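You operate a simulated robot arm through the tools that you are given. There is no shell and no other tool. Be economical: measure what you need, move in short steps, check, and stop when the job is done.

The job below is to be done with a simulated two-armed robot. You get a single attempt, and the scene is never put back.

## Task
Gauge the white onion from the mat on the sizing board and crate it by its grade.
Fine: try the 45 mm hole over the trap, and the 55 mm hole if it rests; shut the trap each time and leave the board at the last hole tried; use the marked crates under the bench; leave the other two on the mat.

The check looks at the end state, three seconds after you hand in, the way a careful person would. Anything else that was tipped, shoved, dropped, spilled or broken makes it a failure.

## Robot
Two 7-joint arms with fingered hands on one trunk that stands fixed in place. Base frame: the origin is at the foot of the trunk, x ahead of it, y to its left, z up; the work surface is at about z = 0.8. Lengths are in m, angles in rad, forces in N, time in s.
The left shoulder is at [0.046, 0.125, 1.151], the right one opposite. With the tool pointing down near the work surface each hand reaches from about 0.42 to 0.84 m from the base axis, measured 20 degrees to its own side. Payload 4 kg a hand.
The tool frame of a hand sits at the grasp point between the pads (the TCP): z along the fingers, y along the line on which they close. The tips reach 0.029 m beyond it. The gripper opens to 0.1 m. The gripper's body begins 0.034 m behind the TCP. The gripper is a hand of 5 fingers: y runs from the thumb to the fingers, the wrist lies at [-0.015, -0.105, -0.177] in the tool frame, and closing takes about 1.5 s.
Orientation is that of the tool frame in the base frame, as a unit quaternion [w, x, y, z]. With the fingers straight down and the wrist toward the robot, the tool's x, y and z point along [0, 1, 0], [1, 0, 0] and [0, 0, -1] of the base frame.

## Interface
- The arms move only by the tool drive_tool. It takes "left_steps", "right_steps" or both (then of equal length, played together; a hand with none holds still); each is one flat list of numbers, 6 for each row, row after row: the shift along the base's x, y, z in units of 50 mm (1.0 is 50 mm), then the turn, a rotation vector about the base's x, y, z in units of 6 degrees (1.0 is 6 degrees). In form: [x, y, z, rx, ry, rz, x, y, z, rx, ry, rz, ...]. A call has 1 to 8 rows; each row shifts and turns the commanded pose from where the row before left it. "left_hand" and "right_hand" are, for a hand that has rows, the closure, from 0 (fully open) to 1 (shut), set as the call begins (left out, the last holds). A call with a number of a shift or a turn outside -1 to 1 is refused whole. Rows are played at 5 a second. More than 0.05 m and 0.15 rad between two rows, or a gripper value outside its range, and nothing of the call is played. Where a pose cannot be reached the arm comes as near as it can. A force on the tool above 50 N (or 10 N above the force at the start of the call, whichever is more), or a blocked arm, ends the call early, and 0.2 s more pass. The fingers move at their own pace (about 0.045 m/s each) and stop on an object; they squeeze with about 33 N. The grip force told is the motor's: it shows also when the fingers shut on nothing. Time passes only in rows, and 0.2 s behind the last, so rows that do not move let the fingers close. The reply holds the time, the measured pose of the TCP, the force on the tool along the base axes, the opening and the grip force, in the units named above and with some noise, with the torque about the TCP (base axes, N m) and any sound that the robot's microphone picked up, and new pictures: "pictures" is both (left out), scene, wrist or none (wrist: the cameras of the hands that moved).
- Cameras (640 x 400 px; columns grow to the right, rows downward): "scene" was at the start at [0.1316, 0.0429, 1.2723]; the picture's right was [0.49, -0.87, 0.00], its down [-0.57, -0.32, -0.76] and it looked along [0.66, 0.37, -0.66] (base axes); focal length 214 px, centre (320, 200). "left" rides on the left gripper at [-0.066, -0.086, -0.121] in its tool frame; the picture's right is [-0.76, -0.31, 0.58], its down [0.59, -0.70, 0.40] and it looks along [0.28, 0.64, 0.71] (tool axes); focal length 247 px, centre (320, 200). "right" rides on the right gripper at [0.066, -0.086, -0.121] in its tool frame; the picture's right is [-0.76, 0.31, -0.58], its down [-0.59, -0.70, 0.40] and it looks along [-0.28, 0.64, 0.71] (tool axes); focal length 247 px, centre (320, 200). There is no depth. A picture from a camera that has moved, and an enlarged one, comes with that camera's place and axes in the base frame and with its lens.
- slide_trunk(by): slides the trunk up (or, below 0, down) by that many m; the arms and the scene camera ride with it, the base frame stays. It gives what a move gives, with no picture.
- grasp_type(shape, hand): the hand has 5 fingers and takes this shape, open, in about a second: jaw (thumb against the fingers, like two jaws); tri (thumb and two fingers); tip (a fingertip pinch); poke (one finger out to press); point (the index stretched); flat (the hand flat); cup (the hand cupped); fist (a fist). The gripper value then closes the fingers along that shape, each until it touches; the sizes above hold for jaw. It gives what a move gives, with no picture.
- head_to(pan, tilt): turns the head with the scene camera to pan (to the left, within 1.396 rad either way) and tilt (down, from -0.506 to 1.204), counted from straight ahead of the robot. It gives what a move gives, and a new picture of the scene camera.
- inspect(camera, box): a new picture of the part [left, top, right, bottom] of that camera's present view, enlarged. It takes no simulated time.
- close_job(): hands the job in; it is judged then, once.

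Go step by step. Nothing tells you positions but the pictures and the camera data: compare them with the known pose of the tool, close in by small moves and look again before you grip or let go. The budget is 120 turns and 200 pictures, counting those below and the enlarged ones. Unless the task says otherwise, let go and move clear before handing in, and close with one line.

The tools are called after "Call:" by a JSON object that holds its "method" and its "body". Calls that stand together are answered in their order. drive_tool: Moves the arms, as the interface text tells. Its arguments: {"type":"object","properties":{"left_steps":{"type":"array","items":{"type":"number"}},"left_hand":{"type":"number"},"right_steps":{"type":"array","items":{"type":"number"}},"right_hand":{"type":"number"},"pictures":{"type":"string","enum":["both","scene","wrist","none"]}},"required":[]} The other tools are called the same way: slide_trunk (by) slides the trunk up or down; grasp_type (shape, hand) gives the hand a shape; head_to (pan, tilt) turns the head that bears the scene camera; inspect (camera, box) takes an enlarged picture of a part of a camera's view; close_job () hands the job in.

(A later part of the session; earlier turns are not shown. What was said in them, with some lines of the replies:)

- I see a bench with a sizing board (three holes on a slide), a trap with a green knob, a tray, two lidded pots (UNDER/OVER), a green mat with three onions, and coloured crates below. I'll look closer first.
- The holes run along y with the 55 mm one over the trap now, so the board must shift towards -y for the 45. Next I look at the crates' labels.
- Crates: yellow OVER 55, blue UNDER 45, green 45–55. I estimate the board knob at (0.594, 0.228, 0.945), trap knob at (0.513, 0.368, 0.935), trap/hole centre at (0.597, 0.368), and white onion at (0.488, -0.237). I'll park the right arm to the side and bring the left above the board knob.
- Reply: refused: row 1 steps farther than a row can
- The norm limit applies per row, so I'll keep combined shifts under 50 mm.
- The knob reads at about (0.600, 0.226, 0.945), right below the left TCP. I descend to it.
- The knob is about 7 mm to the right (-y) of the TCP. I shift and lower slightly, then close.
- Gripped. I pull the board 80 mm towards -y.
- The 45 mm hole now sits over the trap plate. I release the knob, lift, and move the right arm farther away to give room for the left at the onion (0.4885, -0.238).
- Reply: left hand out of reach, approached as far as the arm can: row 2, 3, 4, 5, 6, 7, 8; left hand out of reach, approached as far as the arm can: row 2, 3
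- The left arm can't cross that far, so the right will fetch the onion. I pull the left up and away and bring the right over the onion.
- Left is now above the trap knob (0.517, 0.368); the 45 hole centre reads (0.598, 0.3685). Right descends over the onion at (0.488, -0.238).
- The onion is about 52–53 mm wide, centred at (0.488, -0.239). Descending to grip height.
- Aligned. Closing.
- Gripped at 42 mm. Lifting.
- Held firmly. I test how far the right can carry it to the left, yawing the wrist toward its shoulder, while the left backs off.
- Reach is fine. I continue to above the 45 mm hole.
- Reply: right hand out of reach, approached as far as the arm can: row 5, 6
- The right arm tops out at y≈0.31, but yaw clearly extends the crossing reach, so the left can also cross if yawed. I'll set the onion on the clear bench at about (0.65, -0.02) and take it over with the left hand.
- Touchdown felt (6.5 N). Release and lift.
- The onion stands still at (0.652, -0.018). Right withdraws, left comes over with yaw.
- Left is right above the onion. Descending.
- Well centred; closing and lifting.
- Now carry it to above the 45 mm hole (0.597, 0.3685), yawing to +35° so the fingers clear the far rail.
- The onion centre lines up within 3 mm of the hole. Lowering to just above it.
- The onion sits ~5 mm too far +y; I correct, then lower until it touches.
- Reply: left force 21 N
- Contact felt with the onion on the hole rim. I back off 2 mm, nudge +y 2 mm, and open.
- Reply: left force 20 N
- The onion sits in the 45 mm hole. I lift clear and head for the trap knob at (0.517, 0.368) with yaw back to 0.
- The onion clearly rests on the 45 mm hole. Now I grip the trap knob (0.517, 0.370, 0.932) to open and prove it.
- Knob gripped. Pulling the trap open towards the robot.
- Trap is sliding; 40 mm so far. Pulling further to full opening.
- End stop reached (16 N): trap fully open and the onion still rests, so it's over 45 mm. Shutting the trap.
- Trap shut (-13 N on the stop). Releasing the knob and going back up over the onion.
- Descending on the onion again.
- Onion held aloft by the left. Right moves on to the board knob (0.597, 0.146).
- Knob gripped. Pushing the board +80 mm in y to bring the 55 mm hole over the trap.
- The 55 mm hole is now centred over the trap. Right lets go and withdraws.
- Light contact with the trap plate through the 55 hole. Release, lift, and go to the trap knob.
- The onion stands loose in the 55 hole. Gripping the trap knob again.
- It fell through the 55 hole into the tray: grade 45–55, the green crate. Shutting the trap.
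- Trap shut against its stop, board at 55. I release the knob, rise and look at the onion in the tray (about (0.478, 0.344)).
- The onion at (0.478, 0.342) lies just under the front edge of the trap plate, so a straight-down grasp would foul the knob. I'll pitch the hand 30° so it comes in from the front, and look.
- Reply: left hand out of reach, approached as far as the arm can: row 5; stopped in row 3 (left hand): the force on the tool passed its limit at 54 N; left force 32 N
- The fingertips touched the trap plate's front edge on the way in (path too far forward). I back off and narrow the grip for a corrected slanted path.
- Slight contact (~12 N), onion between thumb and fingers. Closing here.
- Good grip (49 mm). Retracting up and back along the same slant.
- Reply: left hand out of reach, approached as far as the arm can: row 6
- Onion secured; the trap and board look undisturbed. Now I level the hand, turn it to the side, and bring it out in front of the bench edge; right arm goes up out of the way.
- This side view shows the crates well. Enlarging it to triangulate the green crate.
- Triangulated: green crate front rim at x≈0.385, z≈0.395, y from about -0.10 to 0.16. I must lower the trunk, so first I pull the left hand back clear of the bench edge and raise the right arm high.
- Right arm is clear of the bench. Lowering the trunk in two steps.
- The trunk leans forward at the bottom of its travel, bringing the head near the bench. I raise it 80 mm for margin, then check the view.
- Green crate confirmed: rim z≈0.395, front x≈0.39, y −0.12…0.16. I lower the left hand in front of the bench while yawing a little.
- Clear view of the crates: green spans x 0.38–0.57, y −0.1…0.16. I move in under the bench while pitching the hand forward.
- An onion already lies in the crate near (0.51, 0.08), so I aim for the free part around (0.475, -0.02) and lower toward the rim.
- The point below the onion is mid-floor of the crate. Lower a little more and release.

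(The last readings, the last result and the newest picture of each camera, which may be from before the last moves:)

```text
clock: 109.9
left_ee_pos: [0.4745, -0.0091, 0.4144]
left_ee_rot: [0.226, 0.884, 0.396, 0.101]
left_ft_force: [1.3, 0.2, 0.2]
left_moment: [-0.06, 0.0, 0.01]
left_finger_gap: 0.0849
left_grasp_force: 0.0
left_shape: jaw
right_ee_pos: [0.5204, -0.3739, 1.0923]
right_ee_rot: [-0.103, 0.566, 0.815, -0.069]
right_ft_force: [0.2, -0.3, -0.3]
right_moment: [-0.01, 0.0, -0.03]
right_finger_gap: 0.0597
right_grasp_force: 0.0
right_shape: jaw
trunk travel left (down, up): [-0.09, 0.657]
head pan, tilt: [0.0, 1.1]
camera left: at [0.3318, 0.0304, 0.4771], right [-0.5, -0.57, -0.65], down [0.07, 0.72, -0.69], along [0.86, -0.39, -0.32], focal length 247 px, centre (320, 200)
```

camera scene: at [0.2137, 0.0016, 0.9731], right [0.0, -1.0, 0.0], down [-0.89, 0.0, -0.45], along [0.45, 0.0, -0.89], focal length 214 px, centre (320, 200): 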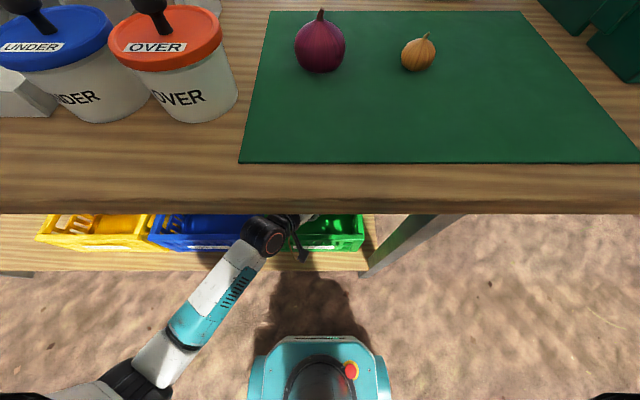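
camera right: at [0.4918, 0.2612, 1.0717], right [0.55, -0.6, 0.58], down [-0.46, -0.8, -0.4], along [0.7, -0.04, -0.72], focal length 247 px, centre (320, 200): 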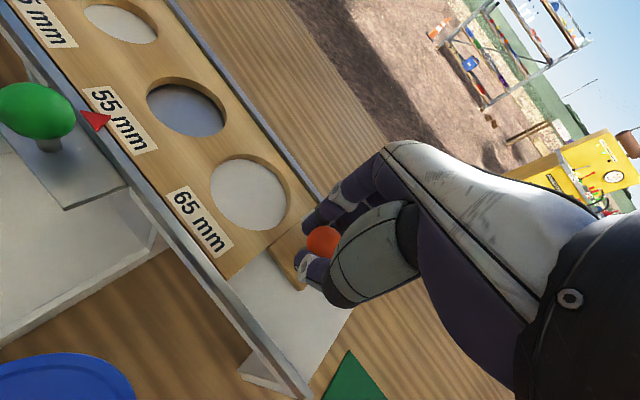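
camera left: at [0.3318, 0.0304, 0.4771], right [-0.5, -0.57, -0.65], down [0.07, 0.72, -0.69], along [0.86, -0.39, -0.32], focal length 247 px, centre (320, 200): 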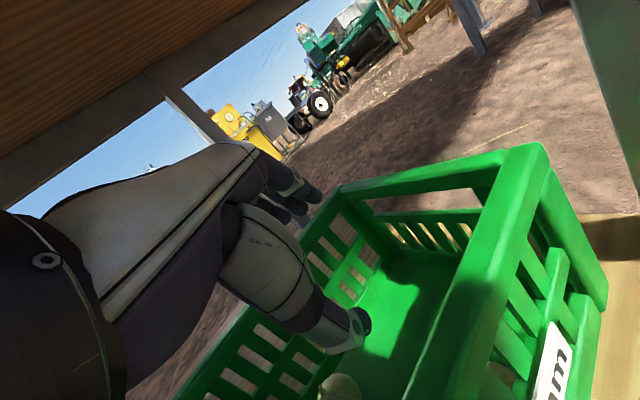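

Released. I lift and retrace the path outward, then look into the crate.

Call:
{"method": "drive_tool", "body": {"left_steps": [0, 0, 0.5, 0, 0, 0, 0, 0, 0.6, 0, 0, 0, -0.4, 0.5, 0.2, 0, 0, 0, -0.5, 0.75, 0.15, 0, 0, 0, -0.5, 0.75, 0.1, 0, 0, 0, -0.5, 0.75, 0, 0, 0, 0], "pictures": "wrist"}}

Call:
{"method": "inspect", "body": {"camera": "left", "box": [330, 100, 570, 300]}}

```text
clock: 111.3
left_ee_pos: [0.3806, 0.127, 0.4912]
left_ee_rot: [0.228, 0.883, 0.397, 0.102]
left_ft_force: [-1.1, -0.3, -0.1]
left_moment: [0.04, -0.01, -0.01]
left_finger_gap: 0.0847
left_grasp_force: 0.0
left_shape: jaw
right_ee_pos: [0.5201, -0.3741, 1.0919]
right_ee_rot: [-0.102, 0.566, 0.815, -0.07]
right_ft_force: [-0.8, 0.1, 0.0]
right_moment: [0.01, -0.02, -0.02]
right_finger_gap: 0.0598
right_grasp_force: 0.3
right_shape: jaw
trunk travel left (down, up): [-0.09, 0.657]
head pan, tilt: [0.0, 1.1]
camera left: at [0.2384, 0.1677, 0.5559], right [-0.5, -0.57, -0.65], down [0.07, 0.72, -0.69], along [0.86, -0.39, -0.32], focal length 247 px, centre (320, 200)
```

left: 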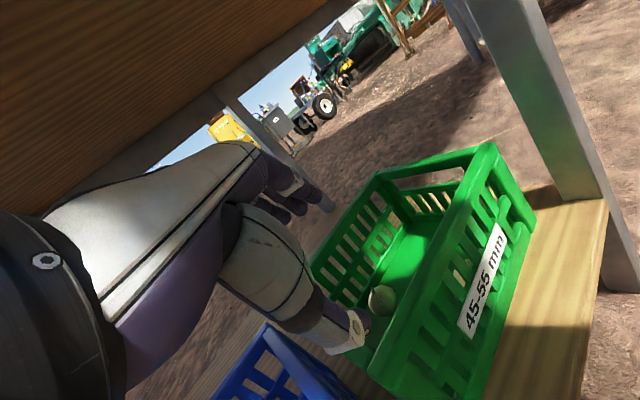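

```text
2.00 times, centred on (450, 200) of left
camera zoom: at [0.2384, 0.1677, 0.5559], right [-0.5, -0.57, -0.65], down [0.07, 0.72, -0.69], along [0.86, -0.39, -0.32], focal length 494 px, centre (60, 200)
```

zoom: 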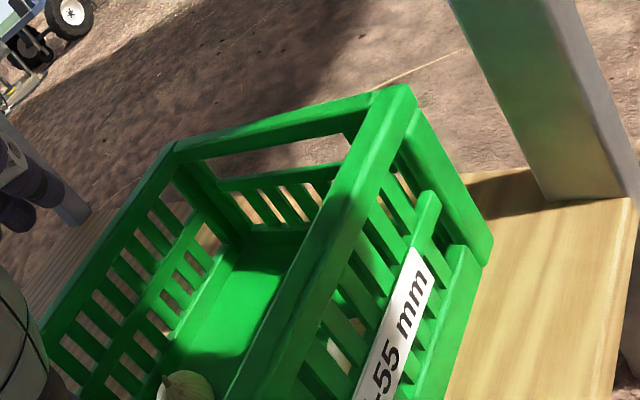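

Need a better look inside: I move back over the crate a bit higher.

Call:
{"method": "drive_tool", "body": {"left_steps": [0.3, -0.4, 0.6, 0, 0, 0, 0.4, -0.5, 0.4, 0, 0, 0, 0.2, -0.3, 0.2, 0, 0, 0], "pictures": "wrist"}}

Call:
{"method": "inspect", "body": {"camera": "left", "box": [280, 200, 560, 400]}}

```text
clock: 112.1
left_ee_pos: [0.4248, 0.0682, 0.5495]
left_ee_rot: [0.226, 0.883, 0.397, 0.102]
left_ft_force: [0.2, -0.3, 0.6]
left_moment: [-0.02, -0.03, 0.02]
left_finger_gap: 0.085
left_grasp_force: 0.1
left_shape: jaw
right_ee_pos: [0.5211, -0.3747, 1.0915]
right_ee_rot: [-0.103, 0.566, 0.815, -0.07]
right_ft_force: [0.8, -0.3, 0.1]
right_moment: [0.03, -0.03, 0.0]
right_finger_gap: 0.06
right_grasp_force: 0.0
right_shape: jaw
trunk travel left (down, up): [-0.09, 0.657]
head pan, tilt: [0.0, 1.1]
camera left: at [0.2824, 0.1077, 0.6147], right [-0.5, -0.57, -0.65], down [0.07, 0.72, -0.69], along [0.86, -0.39, -0.32], focal length 247 px, centre (320, 200)
```

left: 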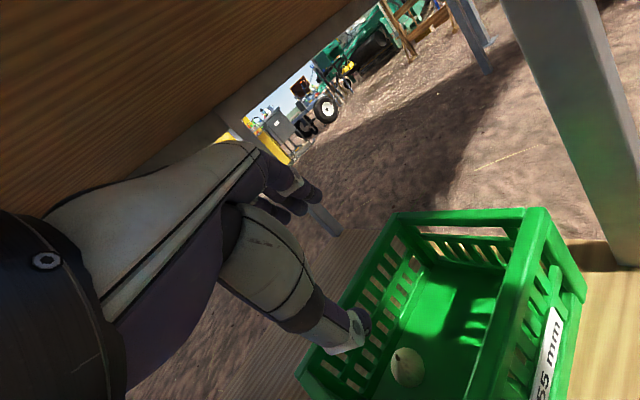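

```text
2.00 times, centred on (420, 300) of left
camera zoom: at [0.2824, 0.1077, 0.6147], right [-0.5, -0.57, -0.65], down [0.07, 0.72, -0.69], along [0.86, -0.39, -0.32], focal length 494 px, centre (120, 0)
```

zoom: 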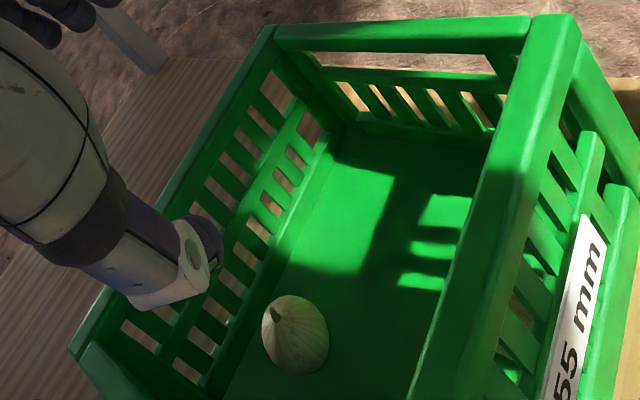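

Call:
{"method": "inspect", "body": {"camera": "scene", "box": [250, 205, 380, 270]}}

Call:
{"method": "drive_tool", "body": {"left_steps": [0, 0, -0.3, 0.66, 0.74, 0, 0.2, 0, -0.3, 0.66, 0.74, 0, 0.3, 0, 0, 0.66, 0.74, 0, 0.3, 0, 0, 0, 0, 0], "pictures": "wrist"}}

```text
4.92 times, centred on (315, 238) of scene
camera zoom: at [0.2137, 0.0016, 0.9731], right [0.0, -1.0, 0.0], down [-0.89, 0.0, -0.45], along [0.45, 0.0, -0.89], focal length 1056 px, centre (345, 15)
```

zoom: 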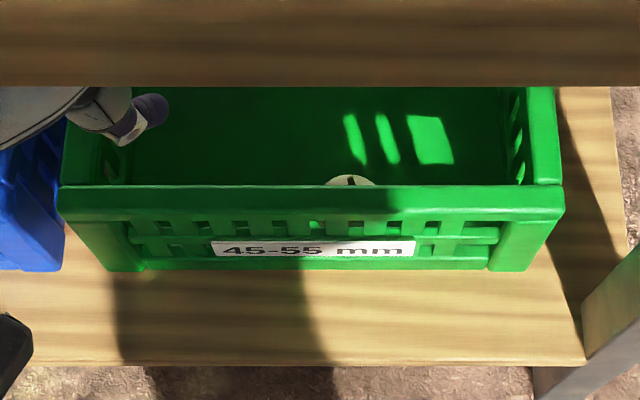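

```text
clock: 113.1
left_ee_pos: [0.4648, 0.0671, 0.5206]
left_ee_rot: [0.086, 0.909, 0.407, 0.038]
left_ft_force: [-0.3, -0.2, 0.0]
left_moment: [-0.03, 0.0, -0.01]
left_finger_gap: 0.0844
left_grasp_force: 0.1
left_shape: jaw
right_ee_pos: [0.5203, -0.3751, 1.0919]
right_ee_rot: [-0.103, 0.567, 0.814, -0.07]
right_ft_force: [-1.2, -0.7, 0.3]
right_moment: [-0.02, -0.03, 0.0]
right_finger_gap: 0.0597
right_grasp_force: 0.0
right_shape: jaw
trunk travel left (down, up): [-0.09, 0.657]
head pan, tilt: [0.0, 1.1]
camera left: at [0.3418, 0.0894, 0.6214], right [-0.65, -0.44, -0.62], down [-0.07, 0.85, -0.52], along [0.76, -0.3, -0.58], focal length 247 px, centre (320, 200)
```

left: 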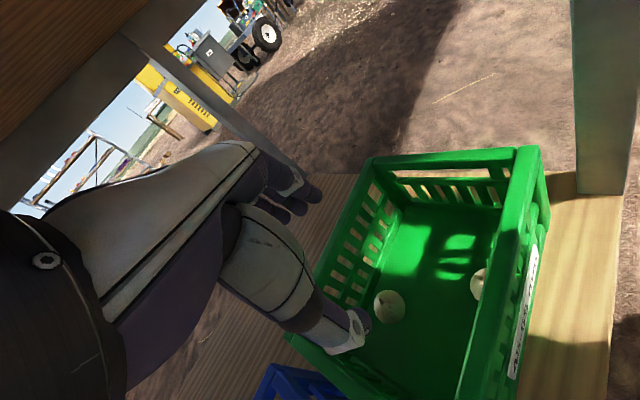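

Our onion lies in the green crate by its front wall. Now I retract the arm out from under the bench the way it came.

Call:
{"method": "drive_tool", "body": {"left_steps": [-0.55, 0.75, 0, 0, 0, 0, -0.55, 0.75, 0, 0, 0, 0, -0.55, 0.75, 0, 0, 0, 0, -0.55, 0.75, 0, 0, 0, 0, -0.55, 0.75, 0, 0, 0, 0, -0.55, 0.75, 0, 0, 0, 0, -0.6, 0.75, 0, 0, 0, 0, -0.6, 0.75, 0, 0, 0, 0], "pictures": "none"}}

Call:
{"method": "drive_tool", "body": {"left_steps": [-0.5, 0.6, 0, 0.4, 0.45, -0.3, -0.5, 0.4, 0, 0.4, 0.45, -0.3, -0.4, 0.2, 0, 0.4, 0.45, -0.3, 0, 0, 0.5, 0, 0, 0], "pictures": "both"}}

```text
clock: 114.9
left_ee_pos: [0.2381, 0.3667, 0.521]
left_ee_rot: [0.087, 0.908, 0.407, 0.041]
left_ft_force: [-0.1, -0.3, -1.4]
left_moment: [-0.01, 0.03, -0.01]
left_finger_gap: 0.0847
left_grasp_force: 0.0
left_shape: jaw
right_ee_pos: [0.5195, -0.3754, 1.0915]
right_ee_rot: [-0.103, 0.566, 0.815, -0.07]
right_ft_force: [-0.5, -0.6, 0.2]
right_moment: [0.0, -0.01, 0.0]
right_finger_gap: 0.0598
right_grasp_force: 0.1
right_shape: jaw
trunk travel left (down, up): [-0.09, 0.657]
head pan, tilt: [0.0, 1.1]
```

```text
clock: 115.9
left_ee_pos: [0.167, 0.4267, 0.5459]
left_ee_rot: [0.002, 0.93, 0.367, -0.004]
left_ft_force: [-0.5, -0.2, 0.4]
left_moment: [-0.03, 0.0, 0.01]
left_finger_gap: 0.0848
left_grasp_force: 0.1
left_shape: jaw
right_ee_pos: [0.52, -0.3743, 1.0925]
right_ee_rot: [-0.103, 0.566, 0.815, -0.069]
right_ft_force: [-0.1, -0.4, 0.0]
right_moment: [-0.05, 0.01, 0.01]
right_finger_gap: 0.0597
right_grasp_force: 0.1
right_shape: jaw
trunk travel left (down, up): [-0.09, 0.657]
head pan, tilt: [0.0, 1.1]
camera scene: at [0.2134, 0.0017, 0.9732], right [0.0, -1.0, 0.0], down [-0.89, 0.0, -0.45], along [0.45, 0.0, -0.89], focal length 214 px, centre (320, 200)
camera left: at [0.0631, 0.4466, 0.6661], right [-0.77, -0.3, -0.57], down [-0.05, 0.91, -0.4], along [0.64, -0.28, -0.71], focal length 247 px, centre (320, 200)
```

scene: 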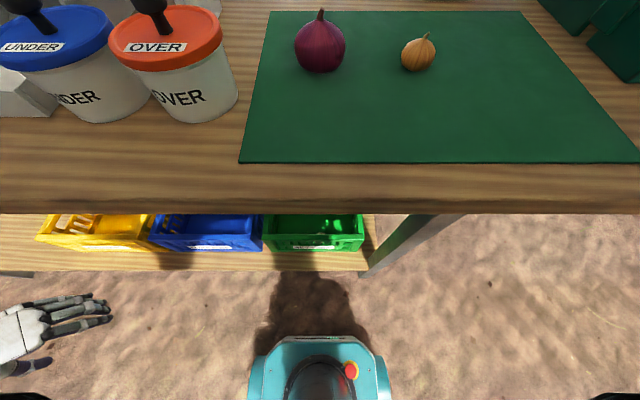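
left: 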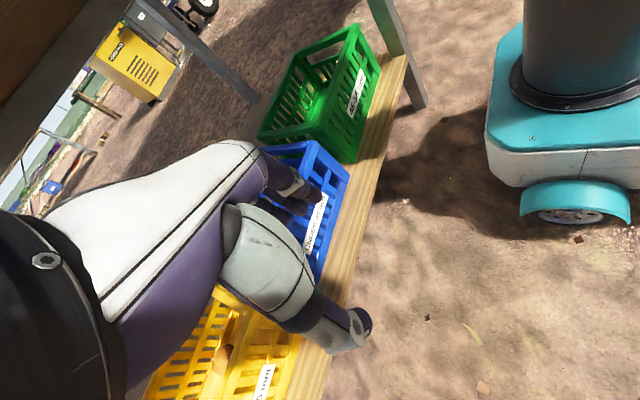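

Clear. Raise the trunk and take a final look at board and trap.

Call:
{"method": "slide_trunk", "body": {"by": 0.25}}

Call:
{"method": "head_to", "body": {"pan": 0.5, "tilt": 0.8}}

Call:
{"method": "inspect", "body": {"camera": "scene", "box": [200, 100, 400, 240]}}

```text
clock: 118.5
left_ee_pos: [0.1698, 0.426, 0.7951]
left_ee_rot: [0.002, 0.93, 0.367, -0.004]
left_ft_force: [0.3, 0.5, -0.2]
left_moment: [0.04, 0.0, -0.04]
left_finger_gap: 0.0846
left_grasp_force: 0.0
left_shape: jaw
right_ee_pos: [0.5203, -0.3744, 1.3423]
right_ee_rot: [-0.103, 0.567, 0.814, -0.07]
right_ft_force: [0.0, -0.4, -0.8]
right_moment: [0.0, -0.05, 0.01]
right_finger_gap: 0.0595
right_grasp_force: 0.2
right_shape: jaw
trunk travel left (down, up): [-0.34, 0.407]
head pan, tilt: [0.0, 1.1]
```

```text
clock: 119.5
left_ee_pos: [0.1677, 0.4275, 0.7937]
left_ee_rot: [0.003, 0.93, 0.366, -0.004]
left_ft_force: [-0.1, -0.2, 0.8]
left_moment: [0.0, 0.02, -0.02]
left_finger_gap: 0.0848
left_grasp_force: 0.0
left_shape: jaw
right_ee_pos: [0.5186, -0.3752, 1.3428]
right_ee_rot: [-0.103, 0.567, 0.815, -0.069]
right_ft_force: [-0.1, -0.4, 0.1]
right_moment: [-0.03, 0.0, -0.01]
right_finger_gap: 0.0599
right_grasp_force: 0.1
right_shape: jaw
trunk travel left (down, up): [-0.34, 0.407]
head pan, tilt: [0.499, 0.799]
camera scene: at [0.1308, 0.0403, 1.255], right [0.48, -0.88, 0.0], down [-0.63, -0.34, -0.7], along [0.61, 0.33, -0.72], focal length 214 px, centre (320, 200)
```

scene: 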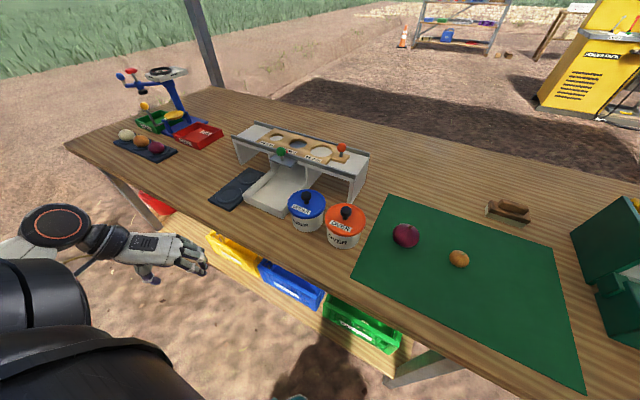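

```text
2.86 times, centred on (300, 170) of scene
camera zoom: at [0.1308, 0.0403, 1.255], right [0.48, -0.88, 0.0], down [-0.63, -0.34, -0.7], along [0.61, 0.33, -0.72], focal length 613 px, centre (377, 286)
```

zoom: 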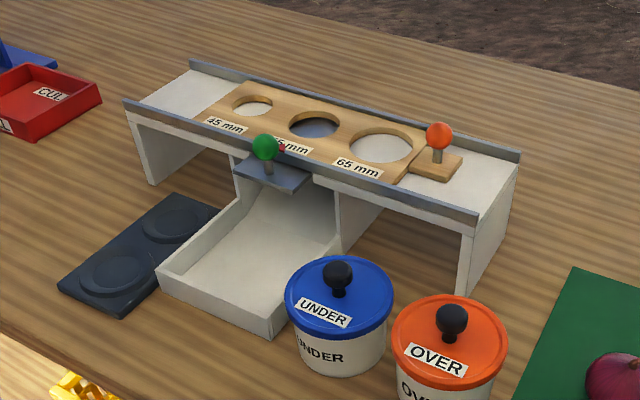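

The 55 mm hole is over the shut trap, the tray is empty, the other two onions are on the mat, and both hands are empty and clear. Handing in.

Call:
{"method": "close_job", "body": {}}

```text
The job is handed in.
```

The white onion rested on the 45 mm hole and dropped through the 55 mm hole, so it is in the green 45–55 mm crate, with the trap shut, the board at 55 mm and the other two onions still on the mat.
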